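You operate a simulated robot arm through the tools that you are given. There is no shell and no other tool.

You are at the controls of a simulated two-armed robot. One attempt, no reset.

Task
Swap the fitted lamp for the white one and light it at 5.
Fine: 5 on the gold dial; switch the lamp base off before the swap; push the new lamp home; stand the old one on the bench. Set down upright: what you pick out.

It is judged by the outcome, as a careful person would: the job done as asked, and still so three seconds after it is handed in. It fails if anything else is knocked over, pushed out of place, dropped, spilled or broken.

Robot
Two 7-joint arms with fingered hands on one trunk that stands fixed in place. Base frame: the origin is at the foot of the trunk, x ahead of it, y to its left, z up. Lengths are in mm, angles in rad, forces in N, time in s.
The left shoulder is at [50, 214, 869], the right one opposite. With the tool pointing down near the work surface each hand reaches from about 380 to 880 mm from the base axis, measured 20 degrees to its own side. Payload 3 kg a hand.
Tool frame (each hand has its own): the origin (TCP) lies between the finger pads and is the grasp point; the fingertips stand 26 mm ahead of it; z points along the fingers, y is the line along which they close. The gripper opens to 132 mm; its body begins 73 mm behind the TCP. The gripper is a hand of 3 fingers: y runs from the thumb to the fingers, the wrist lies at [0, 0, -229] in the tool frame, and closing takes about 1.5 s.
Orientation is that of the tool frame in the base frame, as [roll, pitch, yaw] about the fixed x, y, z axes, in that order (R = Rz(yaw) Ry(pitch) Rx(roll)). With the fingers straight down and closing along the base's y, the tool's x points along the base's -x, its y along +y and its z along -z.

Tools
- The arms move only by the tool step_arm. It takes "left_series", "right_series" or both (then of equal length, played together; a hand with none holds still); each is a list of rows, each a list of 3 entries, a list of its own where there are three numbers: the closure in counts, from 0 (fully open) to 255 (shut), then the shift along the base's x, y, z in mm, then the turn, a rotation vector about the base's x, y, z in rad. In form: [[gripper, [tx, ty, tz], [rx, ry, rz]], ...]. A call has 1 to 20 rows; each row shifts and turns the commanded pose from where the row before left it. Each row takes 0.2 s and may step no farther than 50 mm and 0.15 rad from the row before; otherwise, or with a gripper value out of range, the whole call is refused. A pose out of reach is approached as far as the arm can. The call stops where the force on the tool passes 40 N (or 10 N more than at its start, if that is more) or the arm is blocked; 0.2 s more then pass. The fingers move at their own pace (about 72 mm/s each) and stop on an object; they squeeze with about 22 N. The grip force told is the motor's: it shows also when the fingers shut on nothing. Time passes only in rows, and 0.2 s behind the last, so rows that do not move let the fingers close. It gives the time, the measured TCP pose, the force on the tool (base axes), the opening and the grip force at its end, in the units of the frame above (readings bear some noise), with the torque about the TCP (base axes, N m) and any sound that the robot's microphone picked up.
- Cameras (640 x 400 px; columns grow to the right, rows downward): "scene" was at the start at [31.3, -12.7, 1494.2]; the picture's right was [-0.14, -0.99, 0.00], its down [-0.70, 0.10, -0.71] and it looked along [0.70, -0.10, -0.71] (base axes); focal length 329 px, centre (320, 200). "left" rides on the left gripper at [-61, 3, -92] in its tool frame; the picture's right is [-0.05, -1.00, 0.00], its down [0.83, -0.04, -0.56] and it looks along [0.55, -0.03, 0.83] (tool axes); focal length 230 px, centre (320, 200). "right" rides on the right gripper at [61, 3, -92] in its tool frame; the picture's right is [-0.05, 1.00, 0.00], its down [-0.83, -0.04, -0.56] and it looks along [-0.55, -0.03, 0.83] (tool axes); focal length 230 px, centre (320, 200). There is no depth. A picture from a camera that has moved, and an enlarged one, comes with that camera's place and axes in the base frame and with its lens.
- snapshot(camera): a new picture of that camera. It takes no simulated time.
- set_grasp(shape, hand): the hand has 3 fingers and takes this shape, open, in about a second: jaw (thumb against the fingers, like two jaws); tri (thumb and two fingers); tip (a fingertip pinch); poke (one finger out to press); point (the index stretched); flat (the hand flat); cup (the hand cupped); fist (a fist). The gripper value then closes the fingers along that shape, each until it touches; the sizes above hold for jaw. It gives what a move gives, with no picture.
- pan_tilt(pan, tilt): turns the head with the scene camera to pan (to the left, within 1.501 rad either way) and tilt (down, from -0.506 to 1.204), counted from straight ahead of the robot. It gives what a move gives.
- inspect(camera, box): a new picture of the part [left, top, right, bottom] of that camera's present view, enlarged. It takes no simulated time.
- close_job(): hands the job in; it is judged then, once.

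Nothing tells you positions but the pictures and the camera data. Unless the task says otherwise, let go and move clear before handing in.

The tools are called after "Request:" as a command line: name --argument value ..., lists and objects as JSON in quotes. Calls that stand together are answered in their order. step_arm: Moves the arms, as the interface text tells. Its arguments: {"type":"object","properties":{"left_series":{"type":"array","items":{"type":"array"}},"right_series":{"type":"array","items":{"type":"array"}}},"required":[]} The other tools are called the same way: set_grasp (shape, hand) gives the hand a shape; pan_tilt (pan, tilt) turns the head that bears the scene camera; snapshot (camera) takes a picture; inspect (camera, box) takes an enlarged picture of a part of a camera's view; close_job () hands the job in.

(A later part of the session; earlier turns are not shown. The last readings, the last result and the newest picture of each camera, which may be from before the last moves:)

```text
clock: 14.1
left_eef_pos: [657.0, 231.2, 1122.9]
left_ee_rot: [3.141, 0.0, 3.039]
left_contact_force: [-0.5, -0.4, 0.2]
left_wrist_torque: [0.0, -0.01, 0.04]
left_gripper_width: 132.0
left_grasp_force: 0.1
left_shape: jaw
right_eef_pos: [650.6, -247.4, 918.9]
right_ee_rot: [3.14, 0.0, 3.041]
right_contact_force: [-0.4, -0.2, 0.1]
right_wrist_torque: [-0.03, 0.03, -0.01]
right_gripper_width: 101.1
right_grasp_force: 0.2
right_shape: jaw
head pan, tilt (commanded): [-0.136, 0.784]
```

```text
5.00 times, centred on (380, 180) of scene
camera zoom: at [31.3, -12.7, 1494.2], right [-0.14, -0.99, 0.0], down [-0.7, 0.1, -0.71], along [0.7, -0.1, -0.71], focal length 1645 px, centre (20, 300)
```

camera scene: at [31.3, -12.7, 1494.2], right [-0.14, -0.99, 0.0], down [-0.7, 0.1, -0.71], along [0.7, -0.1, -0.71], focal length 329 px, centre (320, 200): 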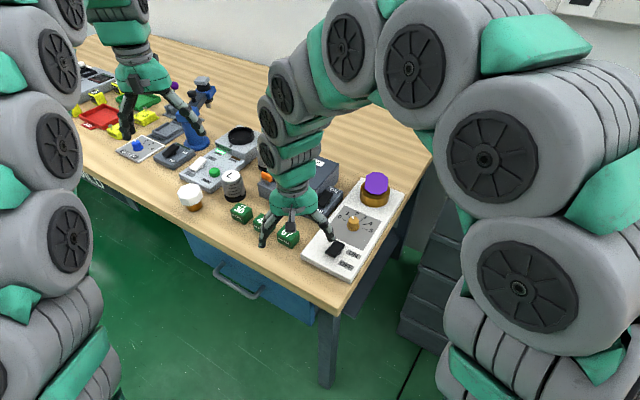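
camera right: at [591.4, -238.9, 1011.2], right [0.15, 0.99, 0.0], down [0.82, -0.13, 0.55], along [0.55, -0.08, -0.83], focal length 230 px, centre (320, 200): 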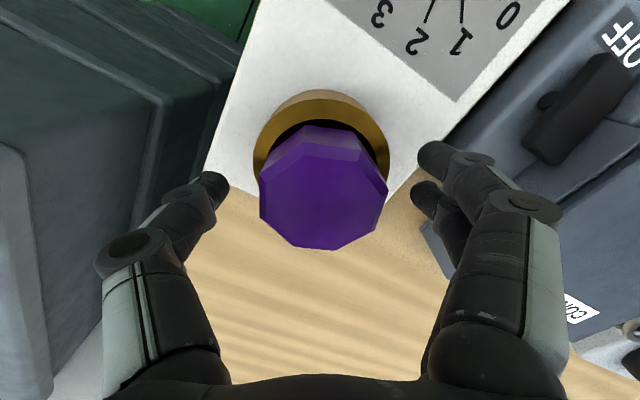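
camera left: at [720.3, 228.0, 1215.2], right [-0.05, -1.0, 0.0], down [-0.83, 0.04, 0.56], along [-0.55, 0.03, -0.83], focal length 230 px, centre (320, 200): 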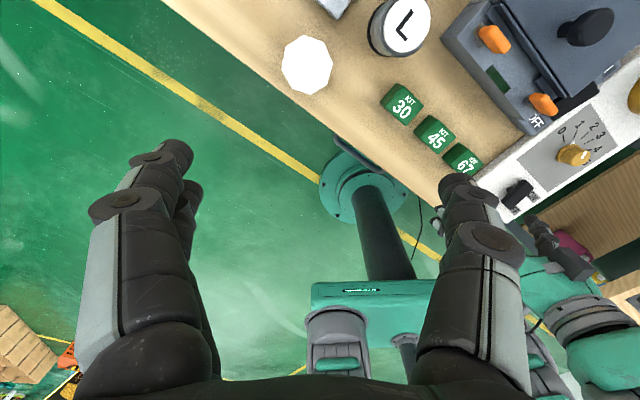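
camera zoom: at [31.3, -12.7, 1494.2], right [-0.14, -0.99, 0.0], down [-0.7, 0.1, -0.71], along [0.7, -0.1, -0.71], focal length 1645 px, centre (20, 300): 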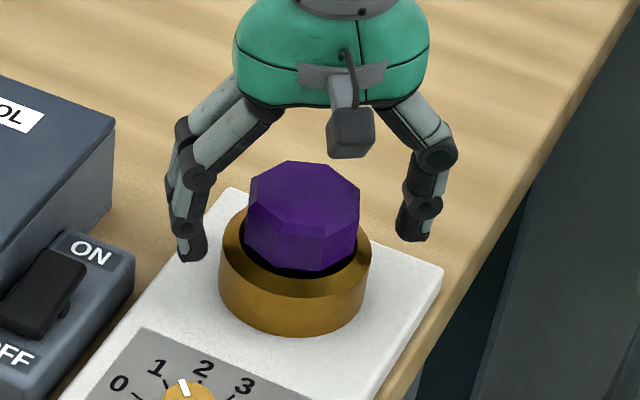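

The fingers straddle the head with room all round. Closing the grip on it.

Request:
step_arm --right_series '[[130, [0, 0, 0], [0, 0, 0]], [160, [0, 0, 0], [0, 0, 0]], [200, [0, 0, 0], [0, 0, 0]], [255, [0, 0, 0], [0, 0, 0]], [255, [0, 0, 0], [0, 0, 0]], [255, [0, 0, 0], [0, 0, 0]]]'

Request:
snapshot --camera "right"

Request:
inspect --camera "scene" --box '[330, 140, 430, 220]'

```text
clock: 15.5
left_eef_pos: [657.9, 230.6, 1122.2]
left_ee_rot: [-3.14, 0.0, 3.04]
left_contact_force: [0.0, 0.1, -0.8]
left_wrist_torque: [0.01, -0.01, 0.02]
left_gripper_width: 131.7
left_grasp_force: 0.1
left_shape: jaw
right_eef_pos: [651.6, -248.6, 919.0]
right_ee_rot: [-3.141, -0.002, 3.038]
right_contact_force: [-0.1, 1.2, -0.1]
right_wrist_torque: [-0.02, -0.02, -0.01]
right_gripper_width: 53.9
right_grasp_force: 22.1
right_shape: jaw
head pan, tilt (commanded): [-0.136, 0.784]
```

```text
taken
camera right: at [591.5, -238.9, 1011.3], right [0.15, 0.99, 0.0], down [0.82, -0.13, 0.55], along [0.55, -0.08, -0.83], focal length 230 px, centre (320, 200)
```

right: 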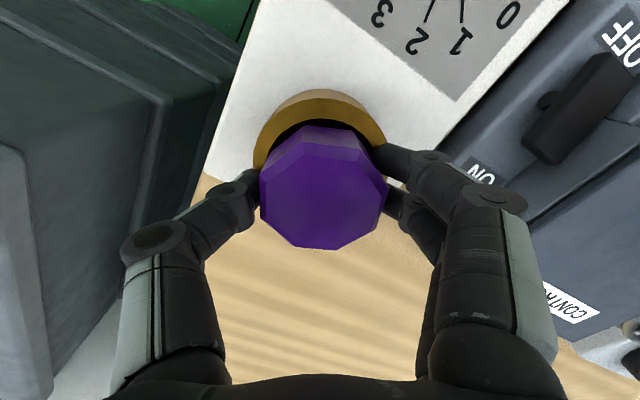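

```text
5.00 times, centred on (380, 180) of scene
camera zoom: at [31.4, -12.7, 1494.2], right [-0.14, -0.99, 0.0], down [-0.7, 0.1, -0.71], along [0.7, -0.1, -0.71], focal length 1645 px, centre (20, 300)
```

zoom: 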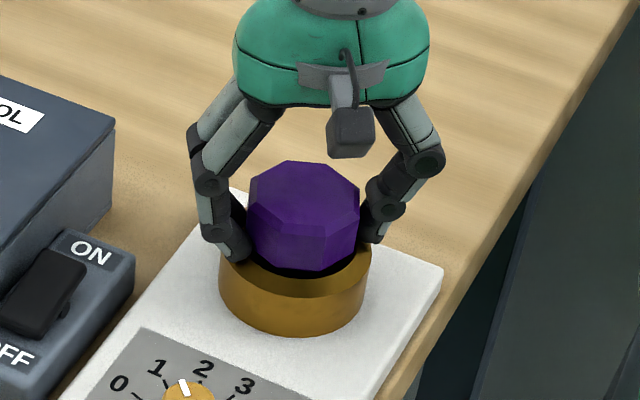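

Gripped at 54 mm with 22 N. Pulling straight up slowly.

Request:
step_arm --right_series '[[255, [0, 0, 3], [0, 0, 0]], [255, [0, 0, 4], [0, 0, 0]], [255, [0, 0, 5], [0, 0, 0]], [255, [0, 0, 6], [0, 0, 0]], [255, [0, 0, 8], [0, 0, 0]], [255, [0, 0, 8], [0, 0, 0]], [255, [0, 0, 0], [0, 0, 0]]]'

Request:
inspect --camera "scene" --box '[330, 120, 430, 220]'

Request:
snapshot --camera "right"

```text
clock: 17.1
left_eef_pos: [656.5, 230.2, 1122.9]
left_ee_rot: [-3.142, 0.0, 3.042]
left_contact_force: [0.7, 1.0, 0.9]
left_wrist_torque: [-0.04, -0.03, 0.03]
left_gripper_width: 131.9
left_grasp_force: 0.0
left_shape: jaw
right_eef_pos: [651.4, -247.5, 954.3]
right_ee_rot: [-3.141, 0.0, 3.04]
right_contact_force: [-1.2, 0.3, -0.6]
right_wrist_torque: [-0.01, -0.01, -0.04]
right_gripper_width: 53.8
right_grasp_force: 22.1
right_shape: jaw
head pan, tilt (commanded): [-0.136, 0.784]
```

```text
4.00 times, centred on (380, 170) of scene
camera zoom: at [31.3, -12.7, 1494.2], right [-0.14, -0.99, 0.0], down [-0.7, 0.1, -0.71], along [0.7, -0.1, -0.71], focal length 1316 px, centre (80, 320)
```

zoom: 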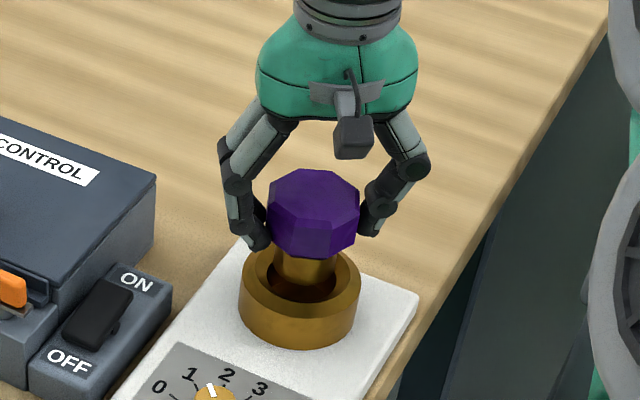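

```text
taken
camera right: at [591.1, -238.9, 1045.4], right [0.15, 0.99, 0.0], down [0.82, -0.13, 0.55], along [0.55, -0.08, -0.83], focal length 230 px, centre (320, 200)
```

right: 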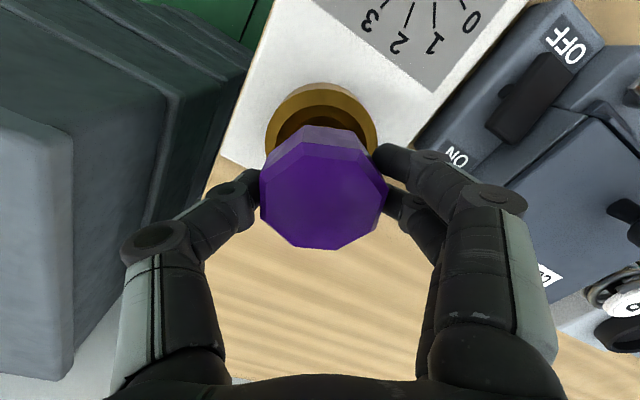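

The lamp is coming out cleanly. I'll lift it well clear and look at its cap and the empty socket.

Request:
step_arm --right_series '[[255, [0, 0, 15], [0, 0, 0]], [255, [0, 0, 25], [0, 0, 0]], [255, [0, 0, 25], [0, 0, 0]], [255, [0, 0, 0], [0, 0, 0]]]'

Request:
inspect --camera "scene" --box '[330, 110, 430, 210]'

Request:
snapshot --camera "right"

Request:
snapshot --camera "scene"

```text
clock: 18.1
left_eef_pos: [658.2, 231.0, 1123.7]
left_ee_rot: [-3.141, 0.001, 3.041]
left_contact_force: [0.4, -0.3, -1.4]
left_wrist_torque: [0.02, -0.02, -0.01]
left_gripper_width: 132.0
left_grasp_force: 0.1
left_shape: jaw
right_eef_pos: [651.8, -247.3, 1018.5]
right_ee_rot: [-3.141, -0.002, 3.042]
right_contact_force: [0.5, 0.2, -0.7]
right_wrist_torque: [-0.02, 0.01, 0.0]
right_gripper_width: 53.9
right_grasp_force: 22.2
right_shape: jaw
head pan, tilt (commanded): [-0.136, 0.784]
```

```text
4.00 times, centred on (380, 160) of scene
camera zoom: at [31.3, -12.7, 1494.2], right [-0.14, -0.99, 0.0], down [-0.7, 0.1, -0.71], along [0.7, -0.1, -0.71], focal length 1316 px, centre (80, 360)
```

zoom: 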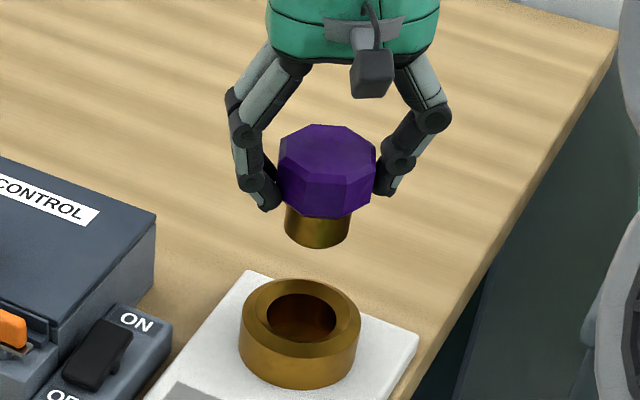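

```text
taken
camera right: at [591.3, -238.7, 1110.8], right [0.15, 0.99, 0.0], down [0.82, -0.13, 0.55], along [0.55, -0.08, -0.83], focal length 230 px, centre (320, 200)
```

right: 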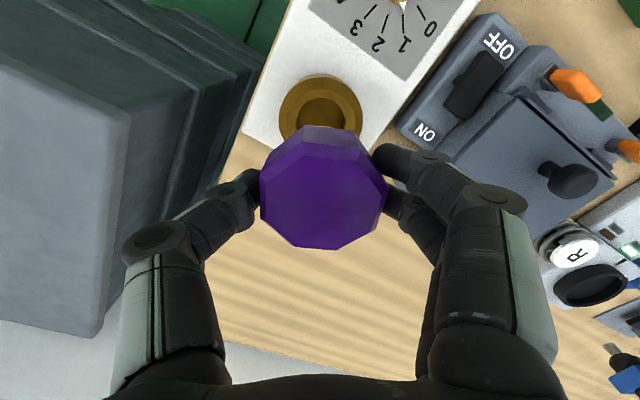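

```text
taken
camera scene: at [31.3, -12.7, 1494.2], right [-0.14, -0.99, 0.0], down [-0.7, 0.1, -0.71], along [0.7, -0.1, -0.71], focal length 329 px, centre (320, 200)
```

scene: 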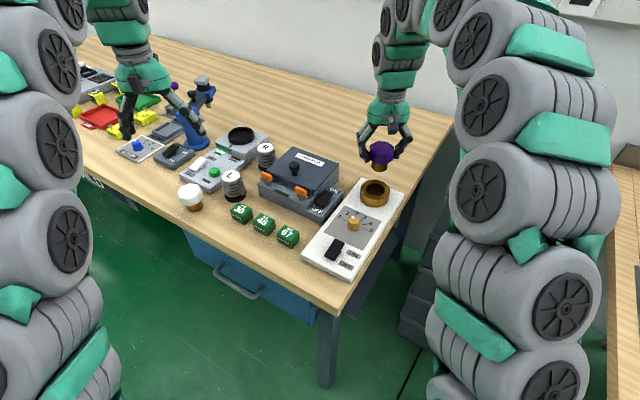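

The lamp is out, with the cap bottom about 51 mm below the TCP. I'll carry it to the clear bench area behind the lamp base, around (765,-322), and come partway down.

Request:
step_arm --right_series '[[255, [28, -18.5, 0], [0, 0, 0]], [255, [28.5, -18.7, 0], [0, 0, 0]], [255, [28.5, -18.7, 0], [0, 0, 0]], [255, [28.2, -18.7, 0], [0, 0, 0]], [255, [0, 0, -30], [0, 0, 0]], [255, [0, 0, -30], [0, 0, 0]], [255, [0, 0, -25], [0, 0, 0]], [255, [0, 0, 0], [0, 0, 0]]]'

Request:
inspect --camera "scene" --box '[330, 90, 450, 210]'

Request:
snapshot --camera "right"

```text
clock: 19.9
left_eef_pos: [657.2, 230.4, 1124.2]
left_ee_rot: [3.141, 0.0, 3.04]
left_contact_force: [0.4, 0.9, 1.6]
left_wrist_torque: [0.0, -0.01, -0.02]
left_gripper_width: 132.0
left_grasp_force: 0.0
left_shape: jaw
right_eef_pos: [764.6, -322.1, 932.2]
right_ee_rot: [-3.141, -0.001, 3.041]
right_contact_force: [0.5, 0.8, -1.2]
right_wrist_torque: [0.0, 0.02, 0.02]
right_gripper_width: 53.5
right_grasp_force: 22.4
right_shape: jaw
head pan, tilt (commanded): [-0.136, 0.784]
```

```text
3.33 times, centred on (390, 150) of scene
camera zoom: at [31.3, -12.7, 1494.2], right [-0.14, -0.99, 0.0], down [-0.7, 0.1, -0.71], along [0.7, -0.1, -0.71], focal length 1097 px, centre (87, 367)
```

zoom: 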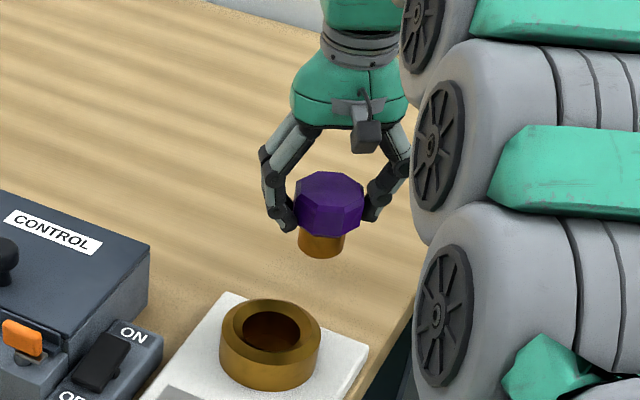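

```text
taken
camera right: at [704.2, -314.2, 1025.0], right [0.15, 0.99, 0.0], down [0.82, -0.13, 0.55], along [0.55, -0.08, -0.83], focal length 230 px, centre (320, 200)
```

right: 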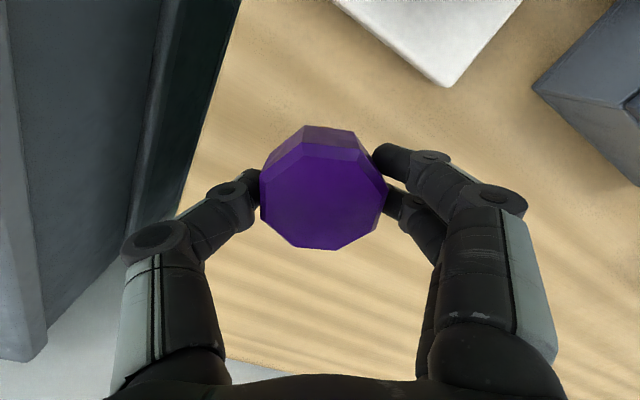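

It is above clear bench. Lowering gently toward contact.

Request:
step_arm --right_series '[[255, [0, 0, -15], [0, 0, 0]], [255, [0, 0, -13], [0, 0, 0]], [255, [0, 0, -2], [0, 0, 0]], [255, [0, 0, -2], [0, 0, 0]], [255, [0, 0, 0], [0, 0, 0]]]'

Request:
inspect --camera "scene" --box '[340, 120, 420, 190]'

```text
clock: 21.1
left_eef_pos: [657.7, 232.1, 1122.7]
left_ee_rot: [-3.14, 0.001, 3.041]
left_contact_force: [0.1, -0.2, 0.8]
left_wrist_torque: [0.01, -0.01, 0.01]
left_gripper_width: 131.4
left_grasp_force: 0.1
left_shape: jaw
right_eef_pos: [765.3, -323.3, 900.8]
right_ee_rot: [-3.14, -0.001, 3.042]
right_contact_force: [-0.1, 0.4, -1.1]
right_wrist_torque: [-0.01, 0.0, 0.02]
right_gripper_width: 53.5
right_grasp_force: 22.1
right_shape: jaw
head pan, tilt (commanded): [-0.136, 0.784]
```

```text
5.71 times, centred on (380, 155) of scene
camera zoom: at [31.3, -12.7, 1494.2], right [-0.14, -0.99, 0.0], down [-0.7, 0.1, -0.71], along [0.7, -0.1, -0.71], focal length 1880 px, centre (-23, 457)
```

zoom: 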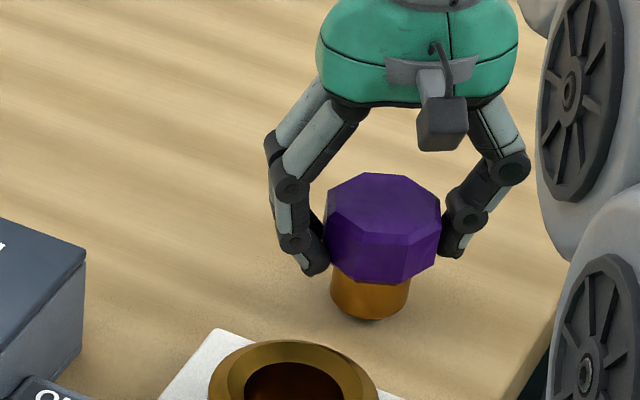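

Close to the surface but no contact yet. Continuing in fine steps.

Request:
step_arm --right_series '[[255, [0, 0, -2], [0, 0, 0]], [255, [0, 0, -2], [0, 0, 0]], [255, [0, 0, -1], [0, 0, 0]], [255, [0, 0, 0], [0, 0, 0]]]'

```text
clock: 22.1
left_eef_pos: [658.1, 231.1, 1123.7]
left_ee_rot: [3.141, 0.001, 3.04]
left_contact_force: [0.4, -0.1, 0.6]
left_wrist_torque: [-0.03, -0.02, 0.02]
left_gripper_width: 131.9
left_grasp_force: 0.0
left_shape: jaw
right_eef_pos: [765.2, -322.1, 895.6]
right_ee_rot: [3.141, -0.001, 3.041]
right_contact_force: [0.8, -1.3, -0.3]
right_wrist_torque: [-0.03, -0.02, 0.03]
right_gripper_width: 53.5
right_grasp_force: 22.1
right_shape: jaw
head pan, tilt (commanded): [-0.136, 0.784]
```

Request:
inspect --camera "scene" --box '[355, 140, 405, 185]'

Request:
step_arm --right_series '[[255, [0, 0, -1], [0, 0, 0]], [255, [0, 0, -1], [0, 0, 0]], [255, [0, 0, 0], [0, 0, 0]]]'

```text
8.89 times, centred on (380, 162) of scene
camera zoom: at [31.3, -12.7, 1494.2], right [-0.14, -0.99, 0.0], down [-0.7, 0.1, -0.71], along [0.7, -0.1, -0.71], focal length 2925 px, centre (-213, 533)
```

zoom: 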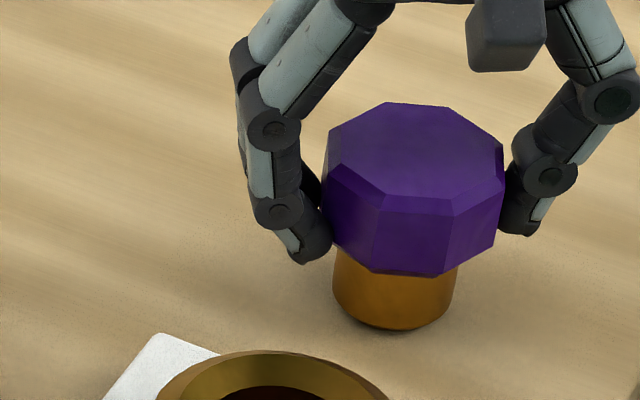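

```text
clock: 22.9
left_eef_pos: [657.1, 230.8, 1123.3]
left_ee_rot: [-3.141, -0.001, 3.041]
left_contact_force: [-0.2, -0.4, -0.3]
left_wrist_torque: [0.0, 0.0, -0.04]
left_gripper_width: 132.0
left_grasp_force: 0.0
left_shape: jaw
right_eef_pos: [764.6, -321.6, 894.9]
right_ee_rot: [3.141, -0.001, 3.04]
right_contact_force: [-1.2, -0.3, 5.4]
right_wrist_torque: [0.02, 0.04, 0.0]
right_gripper_width: 53.7
right_grasp_force: 21.7
right_shape: jaw
head pan, tilt (commanded): [-0.136, 0.784]
```

Touchdown: 5 N of support at TCP z≈895, so the bench is at about z 843. I'll ease the pressure slightly and open the fingers gradually.

Request:
step_arm --right_series '[[255, [0, 0, 0.7], [0, 0, 0]], [150, [0, 0, 0], [0, 0, 0]], [130, [0, 0, 0], [0, 0, 0]], [100, [0, 0, 0], [0, 0, 0]], [70, [0, 0, 0], [0, 0, 0]], [60, [0, 0, 0], [0, 0, 0]], [60, [0, 0, 0], [0, 0, 0]]]'

Request:
inspect --camera "scene" --box '[345, 130, 415, 190]'

Request:
snapshot --camera "right"

```text
clock: 24.5
left_eef_pos: [657.0, 231.0, 1123.8]
left_ee_rot: [-3.141, -0.001, 3.041]
left_contact_force: [0.0, 0.1, 0.1]
left_wrist_torque: [-0.01, -0.01, 0.0]
left_gripper_width: 131.8
left_grasp_force: 0.1
left_shape: jaw
right_eef_pos: [764.1, -322.6, 896.3]
right_ee_rot: [3.141, -0.001, 3.041]
right_contact_force: [0.5, -0.3, 0.2]
right_wrist_torque: [0.0, 0.03, 0.0]
right_gripper_width: 100.7
right_grasp_force: 0.1
right_shape: jaw
head pan, tilt (commanded): [-0.136, 0.784]
```

```text
6.67 times, centred on (380, 160) of scene
camera zoom: at [31.3, -12.7, 1494.2], right [-0.14, -0.99, 0.0], down [-0.7, 0.1, -0.71], along [0.7, -0.1, -0.71], focal length 2194 px, centre (-80, 467)
```

zoom: 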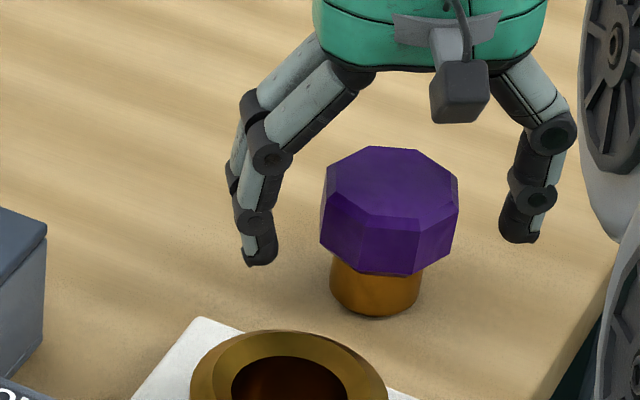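

```text
taken
camera right: at [704.3, -313.8, 987.0], right [0.15, 0.99, 0.0], down [0.82, -0.13, 0.55], along [0.55, -0.08, -0.83], focal length 230 px, centre (320, 200)
```

right: 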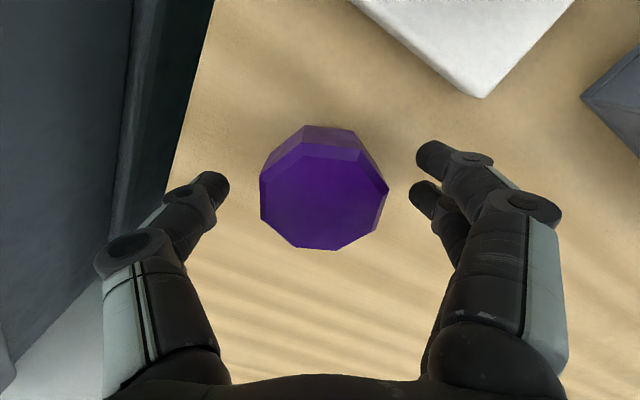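

The purple lamp stands upright on the bench, free of the fingers. I'll raise the right hand straight up, then head for the gold dial.

Request:
step_arm --right_series '[[60, [0, 0, 20], [0, 0, 0]], [60, [0, 0, 30], [0, 0, 0]], [60, [0, 0, 40], [0, 0, 0]], [60, [0, 0, 45], [0, 0, 0]], [60, [-40, 30, 0], [0, 0, 0]], [60, [-40, 30, 0], [0, 0, 0]], [60, [-40, 30, 0], [0, 0, 0]], [60, [-40, 30, 0], [0, 0, 0]], [60, [-40, 25, 0], [0, 0, 0]], [60, [0, 0, 0], [0, 0, 0]]]'

Request:
snapshot --camera "right"

Request:
inspect --camera "scene" --box '[320, 120, 440, 260]'

```text
clock: 26.7
left_eef_pos: [656.9, 230.9, 1123.3]
left_ee_rot: [-3.141, -0.002, 3.041]
left_contact_force: [-0.3, 0.3, -0.5]
left_wrist_torque: [0.02, 0.0, -0.01]
left_gripper_width: 132.0
left_grasp_force: 0.1
left_shape: jaw
right_eef_pos: [565.0, -178.5, 1030.7]
right_ee_rot: [-3.141, 0.001, 3.038]
right_contact_force: [0.4, 0.3, -0.7]
right_wrist_torque: [0.01, 0.0, 0.01]
right_gripper_width: 100.5
right_grasp_force: 0.0
right_shape: jaw
head pan, tilt (commanded): [-0.136, 0.784]
```

```text
taken
camera right: at [503.9, -168.8, 1122.2], right [0.15, 0.99, 0.0], down [0.82, -0.13, 0.56], along [0.55, -0.08, -0.83], focal length 230 px, centre (320, 200)
```

right: 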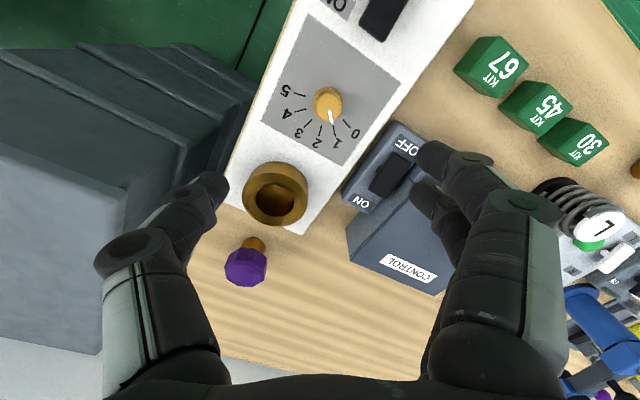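

```text
2.86 times, centred on (380, 190) of scene
camera zoom: at [31.3, -12.7, 1494.2], right [-0.14, -0.99, 0.0], down [-0.7, 0.1, -0.71], along [0.7, -0.1, -0.71], focal length 940 px, centre (149, 229)
```

zoom: 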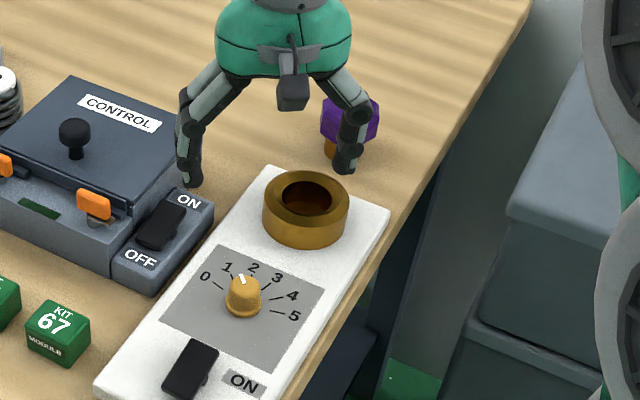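

The dial centre is about (556,-168.5), top z≈882; its pointer is on 1, and ticks are 30° apart so 5 is 120° clockwise. I'll turn the hand counter-clockwise first, line up above the dial, and look.

Request:
step_arm --right_series '[[140, [-3, 3.3, -18], [0, 0, 0.15]], [140, [-3, 3.3, -18], [0, 0, 0.15]], [140, [-3, 3.2, -18], [0, 0, 0.15]], [140, [0, 0, -16], [0, 0, 0.15]], [140, [0, 0, 0], [0, 0, 0]], [140, [0, 0, 0], [0, 0, 0]]]'

Request:
snapshot --camera "right"

Request:
inspect --camera "scene" --box '[310, 160, 400, 250]'

```text
clock: 28.1
left_eef_pos: [657.9, 230.7, 1123.1]
left_ee_rot: [-3.141, 0.001, 3.04]
left_contact_force: [0.0, 0.7, 1.3]
left_wrist_torque: [0.02, 0.0, 0.02]
left_gripper_width: 132.2
left_grasp_force: 0.1
left_shape: jaw
right_eef_pos: [556.0, -167.6, 961.2]
right_ee_rot: [3.14, -0.001, -2.642]
right_contact_force: [-0.6, 0.5, 1.2]
right_wrist_torque: [-0.04, -0.03, 0.0]
right_gripper_width: 60.3
right_grasp_force: 0.0
right_shape: jaw
head pan, tilt (commanded): [-0.136, 0.784]
```

```text
taken
camera right: at [500.3, -195.4, 1052.5], right [-0.43, 0.9, 0.0], down [0.75, 0.36, 0.55], along [0.5, 0.24, -0.83], focal length 230 px, centre (320, 200)
```

right: 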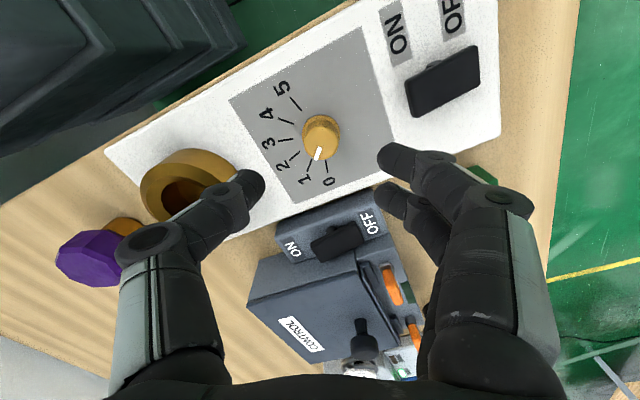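

```text
4.44 times, centred on (355, 205) of scene
camera zoom: at [31.3, -12.7, 1494.2], right [-0.14, -0.99, 0.0], down [-0.7, 0.1, -0.71], along [0.7, -0.1, -0.71], focal length 1463 px, centre (164, 178)
```

zoom: 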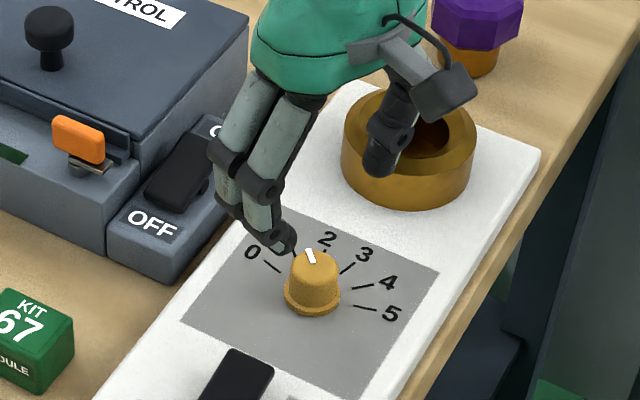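

I'll enlarge the dial in this view to check its centre and pointer angle precisely.

Request:
inspect --camera "right" --box '[250, 70, 400, 215]'

```text
2.76 times, centred on (325, 142) of right
camera zoom: at [500.3, -195.4, 1052.5], right [-0.43, 0.9, 0.0], down [0.75, 0.36, 0.55], along [0.5, 0.24, -0.83], focal length 635 px, centre (306, 359)
```

zoom: 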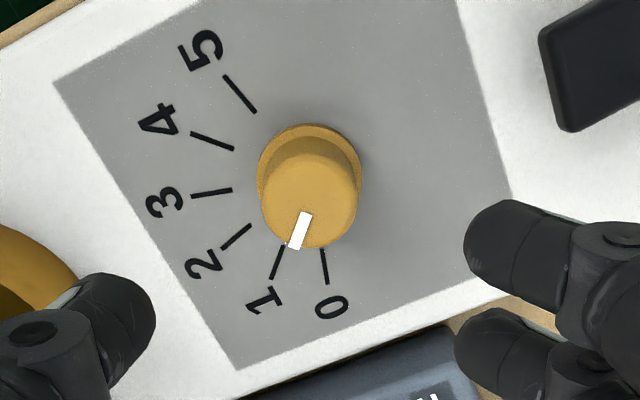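

The hand is centred on the dial within about a millimetre, and the pointer is exactly on 1. Descending so the fingertips sit beside the knob body, above its flange.

Request:
step_arm --right_series '[[140, [0, 0.5, -30], [0, 0, 0]], [140, [0, 0, -25], [0, 0, 0]], [140, [0, 0, -14], [0, 0, 0]], [140, [0, 0, 0], [0, 0, 0]]]'

Request:
snapshot --camera "right"

Request:
inspect --camera "scene" --box '[310, 170, 400, 260]'

```text
clock: 29.1
left_eef_pos: [657.3, 231.9, 1123.6]
left_ee_rot: [3.141, 0.0, 3.04]
left_contact_force: [-0.6, -0.4, -0.2]
left_wrist_torque: [0.0, 0.01, 0.02]
left_gripper_width: 131.7
left_grasp_force: 0.1
left_shape: jaw
right_eef_pos: [556.2, -166.2, 891.4]
right_ee_rot: [3.141, -0.001, -2.642]
right_contact_force: [-1.5, -0.5, 0.2]
right_wrist_torque: [0.02, 0.0, -0.01]
right_gripper_width: 60.1
right_grasp_force: 0.0
right_shape: jaw
head pan, tilt (commanded): [-0.136, 0.784]
```

```text
taken
camera right: at [501.2, -193.9, 983.4], right [-0.43, 0.9, 0.0], down [0.75, 0.36, 0.56], along [0.5, 0.24, -0.83], focal length 230 px, centre (320, 200)
```

right: 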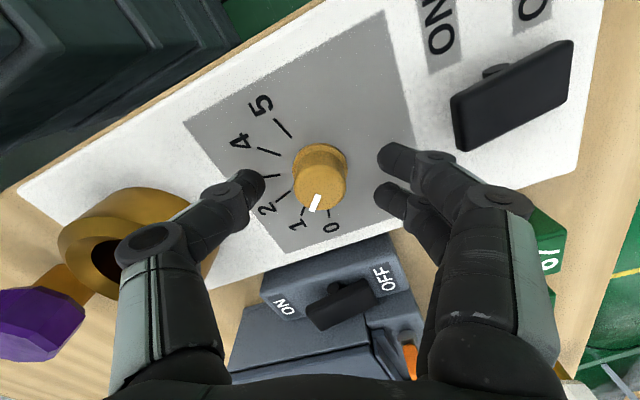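

```text
4.44 times, centred on (355, 215) of scene
camera zoom: at [31.3, -12.7, 1494.2], right [-0.14, -0.99, 0.0], down [-0.7, 0.1, -0.71], along [0.7, -0.1, -0.71], focal length 1463 px, centre (164, 133)
```

zoom: 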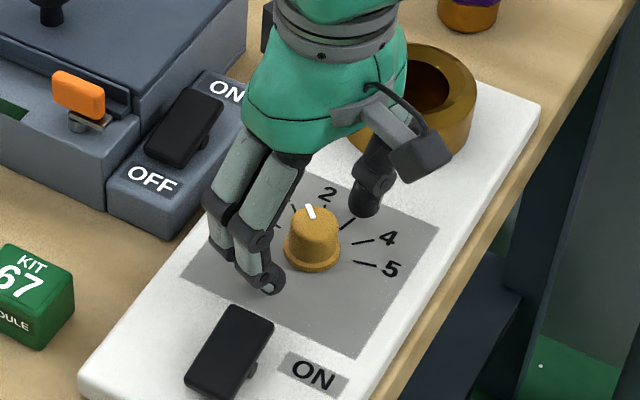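

The fingers straddle the knob and clear everything. Closing on the knob.

Request:
step_arm --right_series '[[180, [0, 0, 0], [0, 0, 0]], [200, [0, 0, 0], [0, 0, 0]], [230, [0, 0, 0], [0, 0, 0]], [255, [0, 0, 0], [0, 0, 0]], [255, [0, 0, 0], [0, 0, 0]]]'

Request:
inspect --camera "right" --box '[220, 100, 430, 280]'

Request:
inspect --camera "scene" --box '[310, 170, 400, 260]'

```text
clock: 30.3
left_eef_pos: [657.5, 231.4, 1122.6]
left_ee_rot: [3.142, -0.001, 3.04]
left_contact_force: [0.3, -0.6, -0.7]
left_wrist_torque: [-0.01, 0.01, -0.02]
left_gripper_width: 132.3
left_grasp_force: 0.0
left_shape: jaw
right_eef_pos: [556.8, -165.8, 891.9]
right_ee_rot: [-3.141, 0.001, -2.642]
right_contact_force: [1.8, -0.4, -1.6]
right_wrist_torque: [0.02, 0.0, 0.01]
right_gripper_width: 19.3
right_grasp_force: 21.7
right_shape: jaw
head pan, tilt (commanded): [-0.136, 0.784]
```

```text
2.22 times, centred on (325, 190) of right
camera zoom: at [501.3, -193.9, 983.5], right [-0.43, 0.9, 0.0], down [0.75, 0.36, 0.56], along [0.5, 0.24, -0.83], focal length 511 px, centre (309, 222)
```

zoom: 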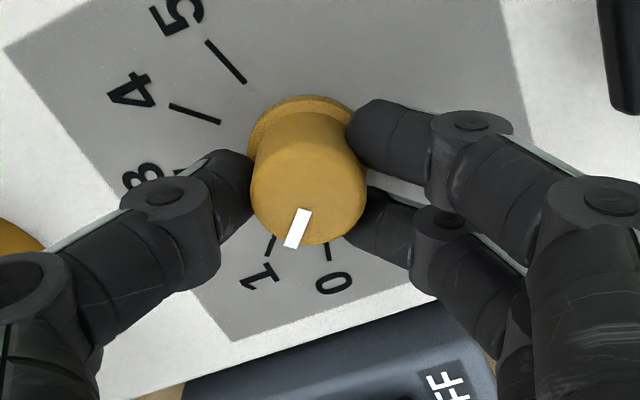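

```text
4.44 times, centred on (355, 215) of scene
camera zoom: at [31.4, -12.7, 1494.2], right [-0.14, -0.99, 0.0], down [-0.7, 0.1, -0.71], along [0.7, -0.1, -0.71], focal length 1463 px, centre (164, 133)
```

zoom: 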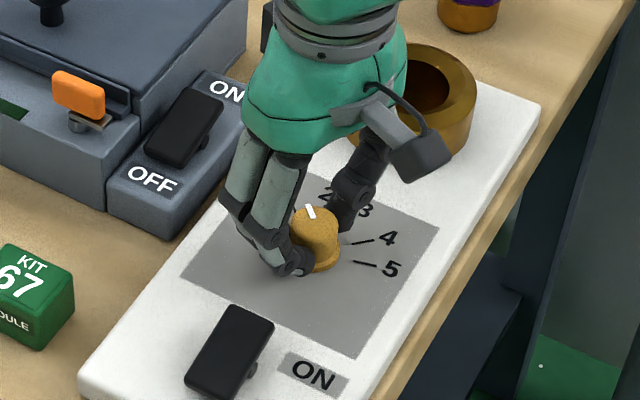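

The knob is firmly held between thumb and two fingers. Turning clockwise about 1.2 rad in small rows.

Request:
step_arm --right_series '[[255, [0, 0, 0], [0, 0, -0.1]], [255, [0, 0, 0], [0, 0, -0.12]], [255, [0, 0, 0], [0, 0, -0.14]], [255, [0, 0, 0], [0, 0, -0.14]], [255, [0, 0, 0], [0, 0, 0]]]'

Request:
inspect --camera "right" --box '[220, 100, 430, 280]'

Request:
inspect --camera "scene" --box '[310, 170, 400, 260]'

```text
clock: 31.5
left_eef_pos: [659.0, 231.5, 1122.5]
left_ee_rot: [3.141, 0.0, 3.041]
left_contact_force: [0.2, 0.3, 0.4]
left_wrist_torque: [-0.01, -0.02, 0.0]
left_gripper_width: 131.7
left_grasp_force: 0.0
left_shape: jaw
right_eef_pos: [555.3, -166.0, 891.3]
right_ee_rot: [-3.141, 0.0, 3.14]
right_contact_force: [12.0, -2.5, 0.7]
right_wrist_torque: [-0.06, -0.23, -0.04]
right_gripper_width: 19.3
right_grasp_force: 21.8
right_shape: jaw
head pan, tilt (commanded): [-0.136, 0.784]
```

```text
2.22 times, centred on (325, 190) of right
camera zoom: at [494.8, -164.5, 983.4], right [0.05, 1.0, 0.0], down [0.83, -0.05, 0.56], along [0.55, -0.03, -0.83], focal length 511 px, centre (309, 222)
```

zoom: 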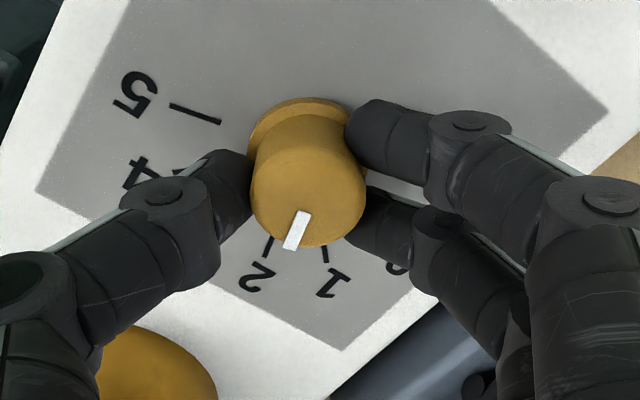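

```text
4.44 times, centred on (355, 215) of scene
camera zoom: at [31.5, -12.7, 1494.2], right [-0.14, -0.99, 0.0], down [-0.7, 0.1, -0.71], along [0.7, -0.1, -0.71], focal length 1463 px, centre (164, 133)
```

zoom: 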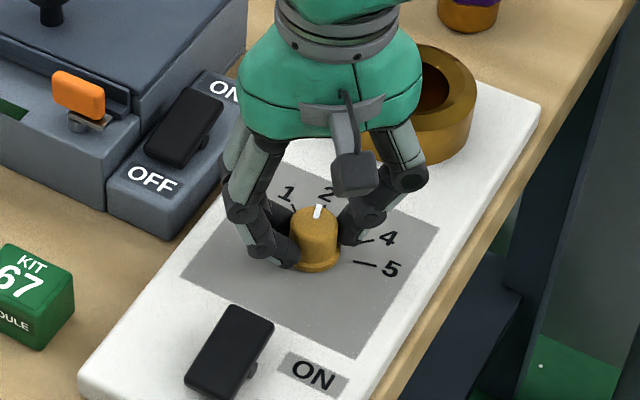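

The knob turns with the hand, but a 12 N side force shows my pivot is slightly off the knob's axis. I'll shift about 1 mm to relieve it before turning on.

Request:
step_arm --right_series '[[255, [0.8, -0.2, 0], [0, 0, 0]], [255, [0.4, 0, 0], [0, 0, 0]], [255, [0, 0, 0], [0, 0, 0]]]'

```text
clock: 32.3
left_eef_pos: [657.8, 230.8, 1123.5]
left_ee_rot: [3.14, -0.001, 3.04]
left_contact_force: [-0.4, 0.3, -0.4]
left_wrist_torque: [-0.01, -0.01, 0.03]
left_gripper_width: 131.8
left_grasp_force: 0.0
left_shape: jaw
right_eef_pos: [556.1, -166.9, 890.3]
right_ee_rot: [3.141, -0.003, 3.14]
right_contact_force: [1.5, -2.2, 3.1]
right_wrist_torque: [-0.04, -0.02, -0.01]
right_gripper_width: 19.2
right_grasp_force: 22.2
right_shape: jaw
head pan, tilt (commanded): [-0.136, 0.784]
```

Side force is down to ~2 N; the true pivot is about 2.9 mm off the TCP, so I'll add small compensating shifts with each turn. Continuing clockwise to -1.2 rad total.

Request:
step_arm --right_series '[[255, [0.45, -0.4, 0], [0, 0, -0.14]], [255, [0.29, -0.28, 0], [0, 0, -0.14]], [255, [0.25, -0.31, 0], [0, 0, -0.14]], [255, [0, 0, 0], [0, 0, 0]]]'

```text
clock: 33.3
left_eef_pos: [657.8, 232.2, 1123.7]
left_ee_rot: [-3.141, 0.0, 3.041]
left_contact_force: [0.3, -0.4, 0.4]
left_wrist_torque: [0.03, -0.01, -0.05]
left_gripper_width: 131.8
left_grasp_force: 0.2
left_shape: jaw
right_eef_pos: [557.1, -169.2, 891.5]
right_ee_rot: [-3.141, -0.001, 2.719]
right_contact_force: [-10.4, 1.3, 4.5]
right_wrist_torque: [0.07, 0.18, -0.04]
right_gripper_width: 19.2
right_grasp_force: 22.0
right_shape: jaw
head pan, tilt (commanded): [-0.136, 0.784]
```

Over-compensated in x; I'll back that off and proceed using force feedback in shorter segments.

Request:
step_arm --right_series '[[255, [-1.0, 0.1, 0], [0, 0, 0]], [255, [0, 0, 0], [0, 0, 0]]]'

Request:
inspect --camera "right" --box '[220, 100, 430, 280]'

Request:
inspect --camera "scene" --box '[310, 170, 400, 260]'

```text
clock: 33.9
left_eef_pos: [658.6, 232.3, 1123.8]
left_ee_rot: [3.14, -0.001, 3.039]
left_contact_force: [-0.9, 0.8, 0.5]
left_wrist_torque: [-0.02, -0.04, -0.03]
left_gripper_width: 132.1
left_grasp_force: 0.2
left_shape: jaw
right_eef_pos: [558.2, -167.7, 890.8]
right_ee_rot: [-3.141, 0.0, 2.721]
right_contact_force: [-2.6, 1.8, 3.0]
right_wrist_torque: [0.03, 0.1, 0.01]
right_gripper_width: 19.2
right_grasp_force: 21.7
right_shape: jaw
head pan, tilt (commanded): [-0.136, 0.784]
```

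```text
2.22 times, centred on (325, 190) of right
camera zoom: at [502.4, -140.8, 983.3], right [0.46, 0.89, 0.0], down [0.74, -0.38, 0.56], along [0.49, -0.25, -0.83], focal length 511 px, centre (309, 222)
```

zoom: 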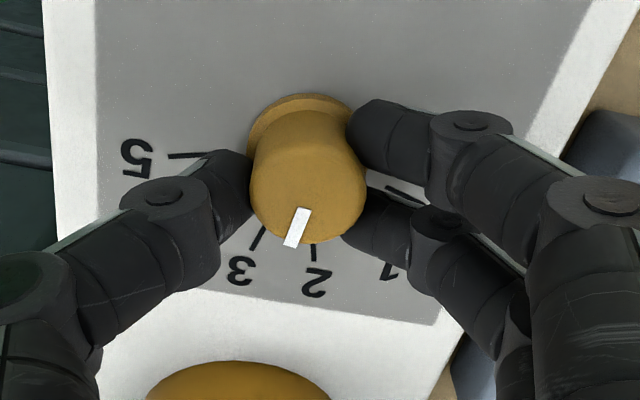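

```text
4.44 times, centred on (355, 215) of scene
camera zoom: at [31.3, -12.6, 1494.2], right [-0.14, -0.99, 0.0], down [-0.7, 0.1, -0.71], along [0.7, -0.1, -0.71], focal length 1463 px, centre (164, 133)
```

zoom: 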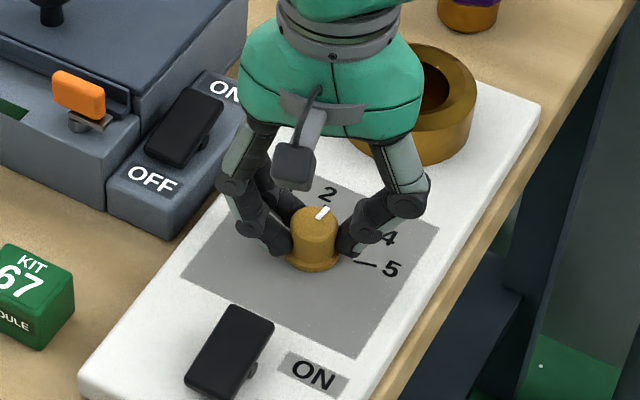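

The dial is now a bit short of 3 and the base hasn't moved. Continuing clockwise.

Request:
step_arm --right_series '[[255, [-0.2, 0, 0], [0, 0, -0.14]], [255, [0, -0.1, 0], [0, 0, -0.14]], [255, [0, -0.1, 0], [0, 0, -0.1]], [255, [0, 0, 0], [0, 0, 0]]]'

```text
clock: 34.9
left_eef_pos: [657.4, 231.1, 1123.2]
left_ee_rot: [-3.141, -0.001, 3.04]
left_contact_force: [0.4, 0.4, -0.2]
left_wrist_torque: [0.01, 0.0, -0.02]
left_gripper_width: 132.1
left_grasp_force: 0.1
left_shape: jaw
right_eef_pos: [556.6, -168.2, 891.7]
right_ee_rot: [3.14, -0.001, 2.34]
right_contact_force: [0.1, -3.0, 5.1]
right_wrist_torque: [-0.02, 0.0, 0.0]
right_gripper_width: 19.3
right_grasp_force: 22.4
right_shape: jaw
head pan, tilt (commanded): [-0.136, 0.784]
```

Forces are small (≈3 N). Continuing with the same approach.

Request:
step_arm --right_series '[[255, [0, -0.3, 0.2], [0, 0, -0.14]], [255, [0, -0.1, 0], [0, 0, -0.14]], [255, [0, -0.1, 0], [0, 0, -0.1]], [255, [0, 0, 0], [0, 0, 0]]]'

Request:
inspect --camera "right" --box '[220, 100, 430, 280]'

Request:
inspect --camera "scene" --box '[310, 170, 400, 260]'

```text
clock: 35.9
left_eef_pos: [656.7, 230.5, 1123.7]
left_ee_rot: [3.141, 0.0, 3.041]
left_contact_force: [-0.1, 0.1, -0.3]
left_wrist_torque: [0.0, 0.0, -0.01]
left_gripper_width: 132.0
left_grasp_force: 0.0
left_shape: jaw
right_eef_pos: [556.0, -169.7, 891.6]
right_ee_rot: [3.141, -0.001, 1.961]
right_contact_force: [-5.6, -3.5, 2.5]
right_wrist_torque: [-0.06, 0.15, 0.01]
right_gripper_width: 19.3
right_grasp_force: 22.1
right_shape: jaw
head pan, tilt (commanded): [-0.136, 0.784]
```

```text
2.22 times, centred on (325, 190) of right
camera zoom: at [536.4, -111.5, 983.3], right [0.94, 0.33, 0.0], down [0.28, -0.79, 0.55], along [0.18, -0.52, -0.83], focal length 511 px, centre (309, 222)
```

zoom: 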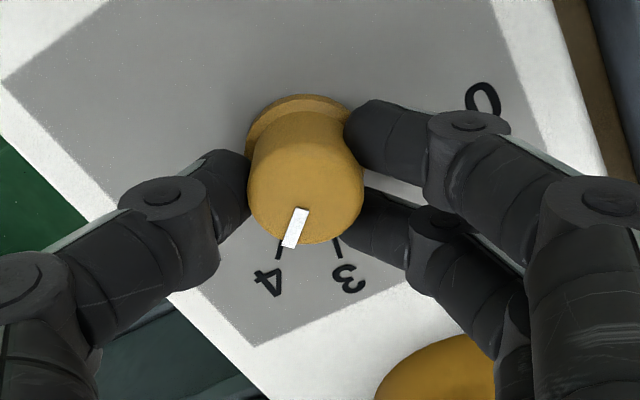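

```text
4.44 times, centred on (355, 215) of scene
camera zoom: at [31.2, -12.7, 1494.2], right [-0.14, -0.99, 0.0], down [-0.7, 0.1, -0.71], along [0.7, -0.1, -0.71], focal length 1463 px, centre (164, 133)
```

zoom: 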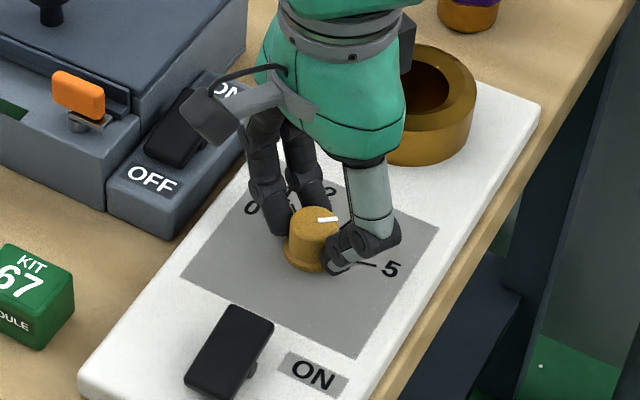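

Pointer is just past 4, consistent with the hand's turn. Turning the last ~0.41 rad, easing toward the side force as I go.

Request:
step_arm --right_series '[[255, [-0.5, -0.3, 0], [0, 0, -0.1]], [255, [-0.2, 0, 0], [0, 0, -0.1]], [255, [-0.2, 0, 0], [0, 0, -0.1]], [255, [-0.1, 0, 0], [0, 0, -0.06]], [255, [0, 0, 0], [0, 0, 0]]]'

Request:
inspect --camera "right" --box '[220, 100, 430, 280]'

Request:
inspect --camera "scene" --box '[325, 200, 385, 245]'

```text
clock: 37.1
left_eef_pos: [658.7, 231.0, 1123.4]
left_ee_rot: [3.141, 0.001, 3.04]
left_contact_force: [1.0, -0.5, 0.4]
left_wrist_torque: [0.01, 0.01, -0.01]
left_gripper_width: 131.7
left_grasp_force: 0.0
left_shape: jaw
right_eef_pos: [555.4, -170.2, 891.7]
right_ee_rot: [-3.142, 0.0, 1.6]
right_contact_force: [-1.6, -3.5, 0.3]
right_wrist_torque: [-0.07, 0.07, 0.01]
right_gripper_width: 19.1
right_grasp_force: 22.1
right_shape: jaw
head pan, tilt (commanded): [-0.136, 0.784]
```

```text
2.22 times, centred on (325, 190) of right
camera zoom: at [557.3, -108.3, 983.5], right [1.0, -0.02, 0.0], down [-0.02, -0.83, 0.55], along [-0.01, -0.55, -0.83], focal length 511 px, centre (309, 222)
```

zoom: 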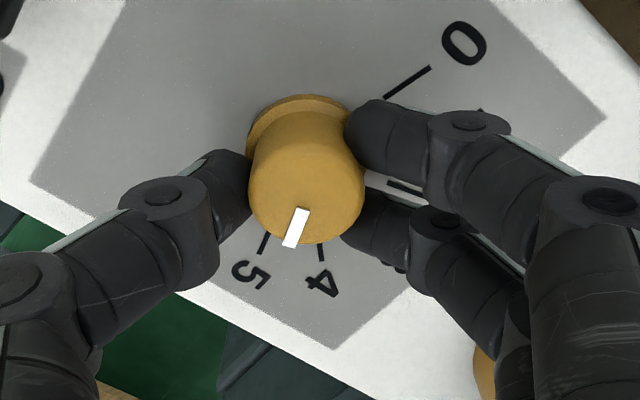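

```text
8.89 times, centred on (355, 222) of scene
camera zoom: at [31.3, -12.7, 1494.2], right [-0.14, -0.99, 0.0], down [-0.7, 0.1, -0.71], along [0.7, -0.1, -0.71], focal length 2925 px, centre (9, 0)
```

zoom: 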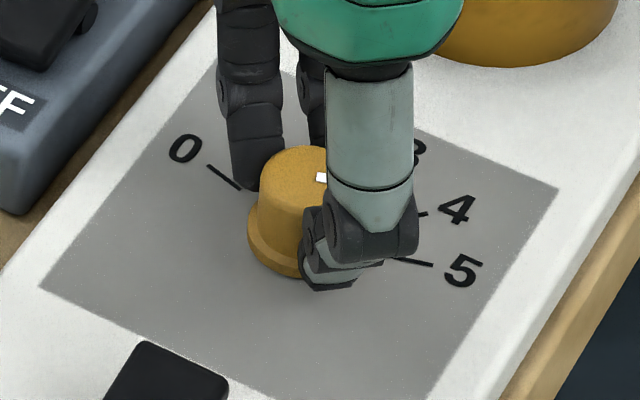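

About 0.055 rad left to sit exactly on 5. Finishing the turn.

Request:
step_arm --right_series '[[255, [0, -0.2, 0], [0, 0, -0.055]], [255, [0, 0, 0], [0, 0, 0]], [255, [0, 0, 0], [0, 0, 0]]]'

Request:
inspect --camera "right" --box '[220, 100, 430, 280]'

```text
clock: 37.9
left_eef_pos: [657.6, 231.4, 1124.2]
left_ee_rot: [-3.142, 0.001, 3.04]
left_contact_force: [0.1, -0.4, 0.3]
left_wrist_torque: [-0.02, 0.01, -0.01]
left_gripper_width: 131.9
left_grasp_force: 0.0
left_shape: jaw
right_eef_pos: [554.8, -169.5, 891.7]
right_ee_rot: [-3.142, 0.0, 1.544]
right_contact_force: [-1.9, -3.0, 1.6]
right_wrist_torque: [-0.06, 0.03, -0.02]
right_gripper_width: 19.2
right_grasp_force: 22.1
right_shape: jaw
head pan, tilt (commanded): [-0.136, 0.784]
```

```text
2.22 times, centred on (325, 190) of right
camera zoom: at [560.5, -108.5, 983.4], right [1.0, -0.08, 0.0], down [-0.06, -0.83, 0.56], along [-0.04, -0.55, -0.83], focal length 511 px, centre (309, 222)
```

zoom: 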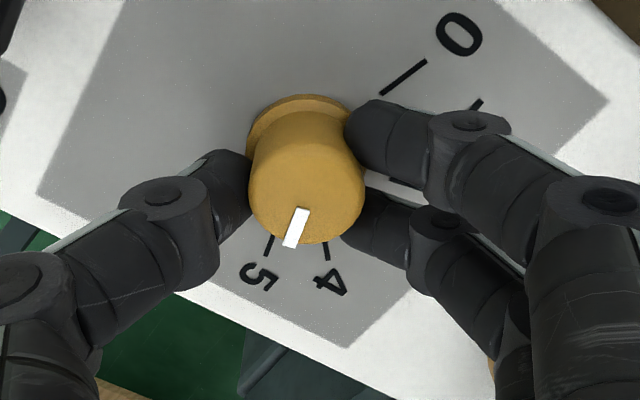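

The pointer lines up with tick 5 just as it did with tick 1 at the start. Releasing and rising, then checking the dial.

Request:
step_arm --right_series '[[210, [0, 0, 0], [0, 0, 0]], [180, [0, 0, 0], [0, 0, 0]], [150, [0, 0, 0], [0, 0, 0]], [140, [0, 0, 0], [0, 0, 0]], [140, [0, 0, 10], [0, 0, 0]], [140, [0, 0, 30], [0, 0, 0]], [140, [0, 0, 40], [0, 0, 0]], [140, [0, 0, 40], [0, 0, 0]], [140, [0, 0, 40], [0, 0, 0]]]'

Request:
inspect --camera "right" --box '[220, 80, 430, 260]'

Request:
inspect --camera "scene" --box '[325, 200, 385, 245]'

Request:
snapshot --camera "scene"

```text
clock: 39.9
left_eef_pos: [658.5, 232.0, 1123.2]
left_ee_rot: [3.141, 0.0, 3.041]
left_contact_force: [0.4, -0.1, -0.3]
left_wrist_torque: [0.0, -0.05, 0.02]
left_gripper_width: 131.8
left_grasp_force: 0.1
left_shape: jaw
right_eef_pos: [555.3, -169.4, 1051.4]
right_ee_rot: [-3.138, 0.0, 1.546]
right_contact_force: [-0.6, -0.8, 0.1]
right_wrist_torque: [0.0, 0.0, 0.02]
right_gripper_width: 59.5
right_grasp_force: 0.0
right_shape: jaw
head pan, tilt (commanded): [-0.136, 0.784]
```

```text
2.22 times, centred on (325, 170) of right
camera zoom: at [561.2, -109.0, 1143.3], right [1.0, -0.08, 0.0], down [-0.06, -0.83, 0.55], along [-0.04, -0.55, -0.83], focal length 511 px, centre (309, 267)
```

zoom: 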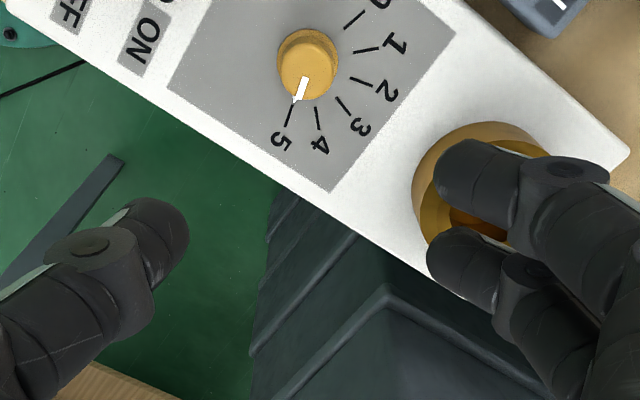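

```text
8.89 times, centred on (355, 222) of scene
camera zoom: at [31.3, -12.7, 1494.2], right [-0.14, -0.99, 0.0], down [-0.7, 0.1, -0.71], along [0.7, -0.1, -0.71], focal length 2925 px, centre (9, 0)
```

zoom: 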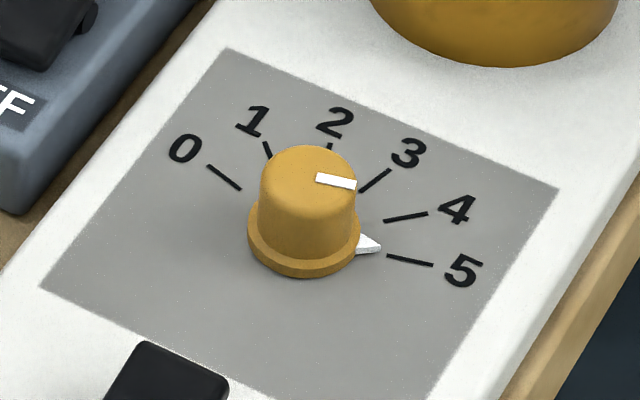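

```text
taken
camera scene: at [31.3, -12.7, 1494.2], right [-0.14, -0.99, 0.0], down [-0.7, 0.1, -0.71], along [0.7, -0.1, -0.71], focal length 329 px, centre (320, 200)
```

scene: 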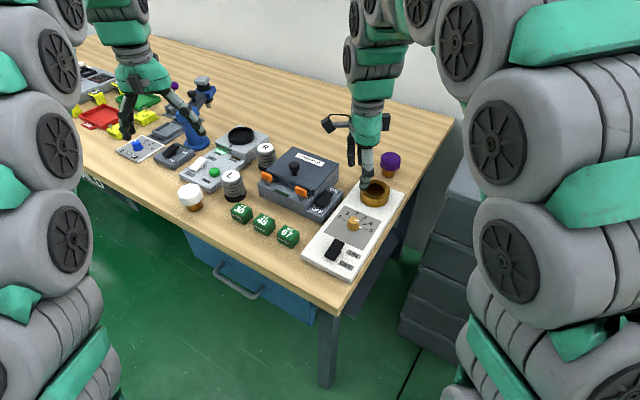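

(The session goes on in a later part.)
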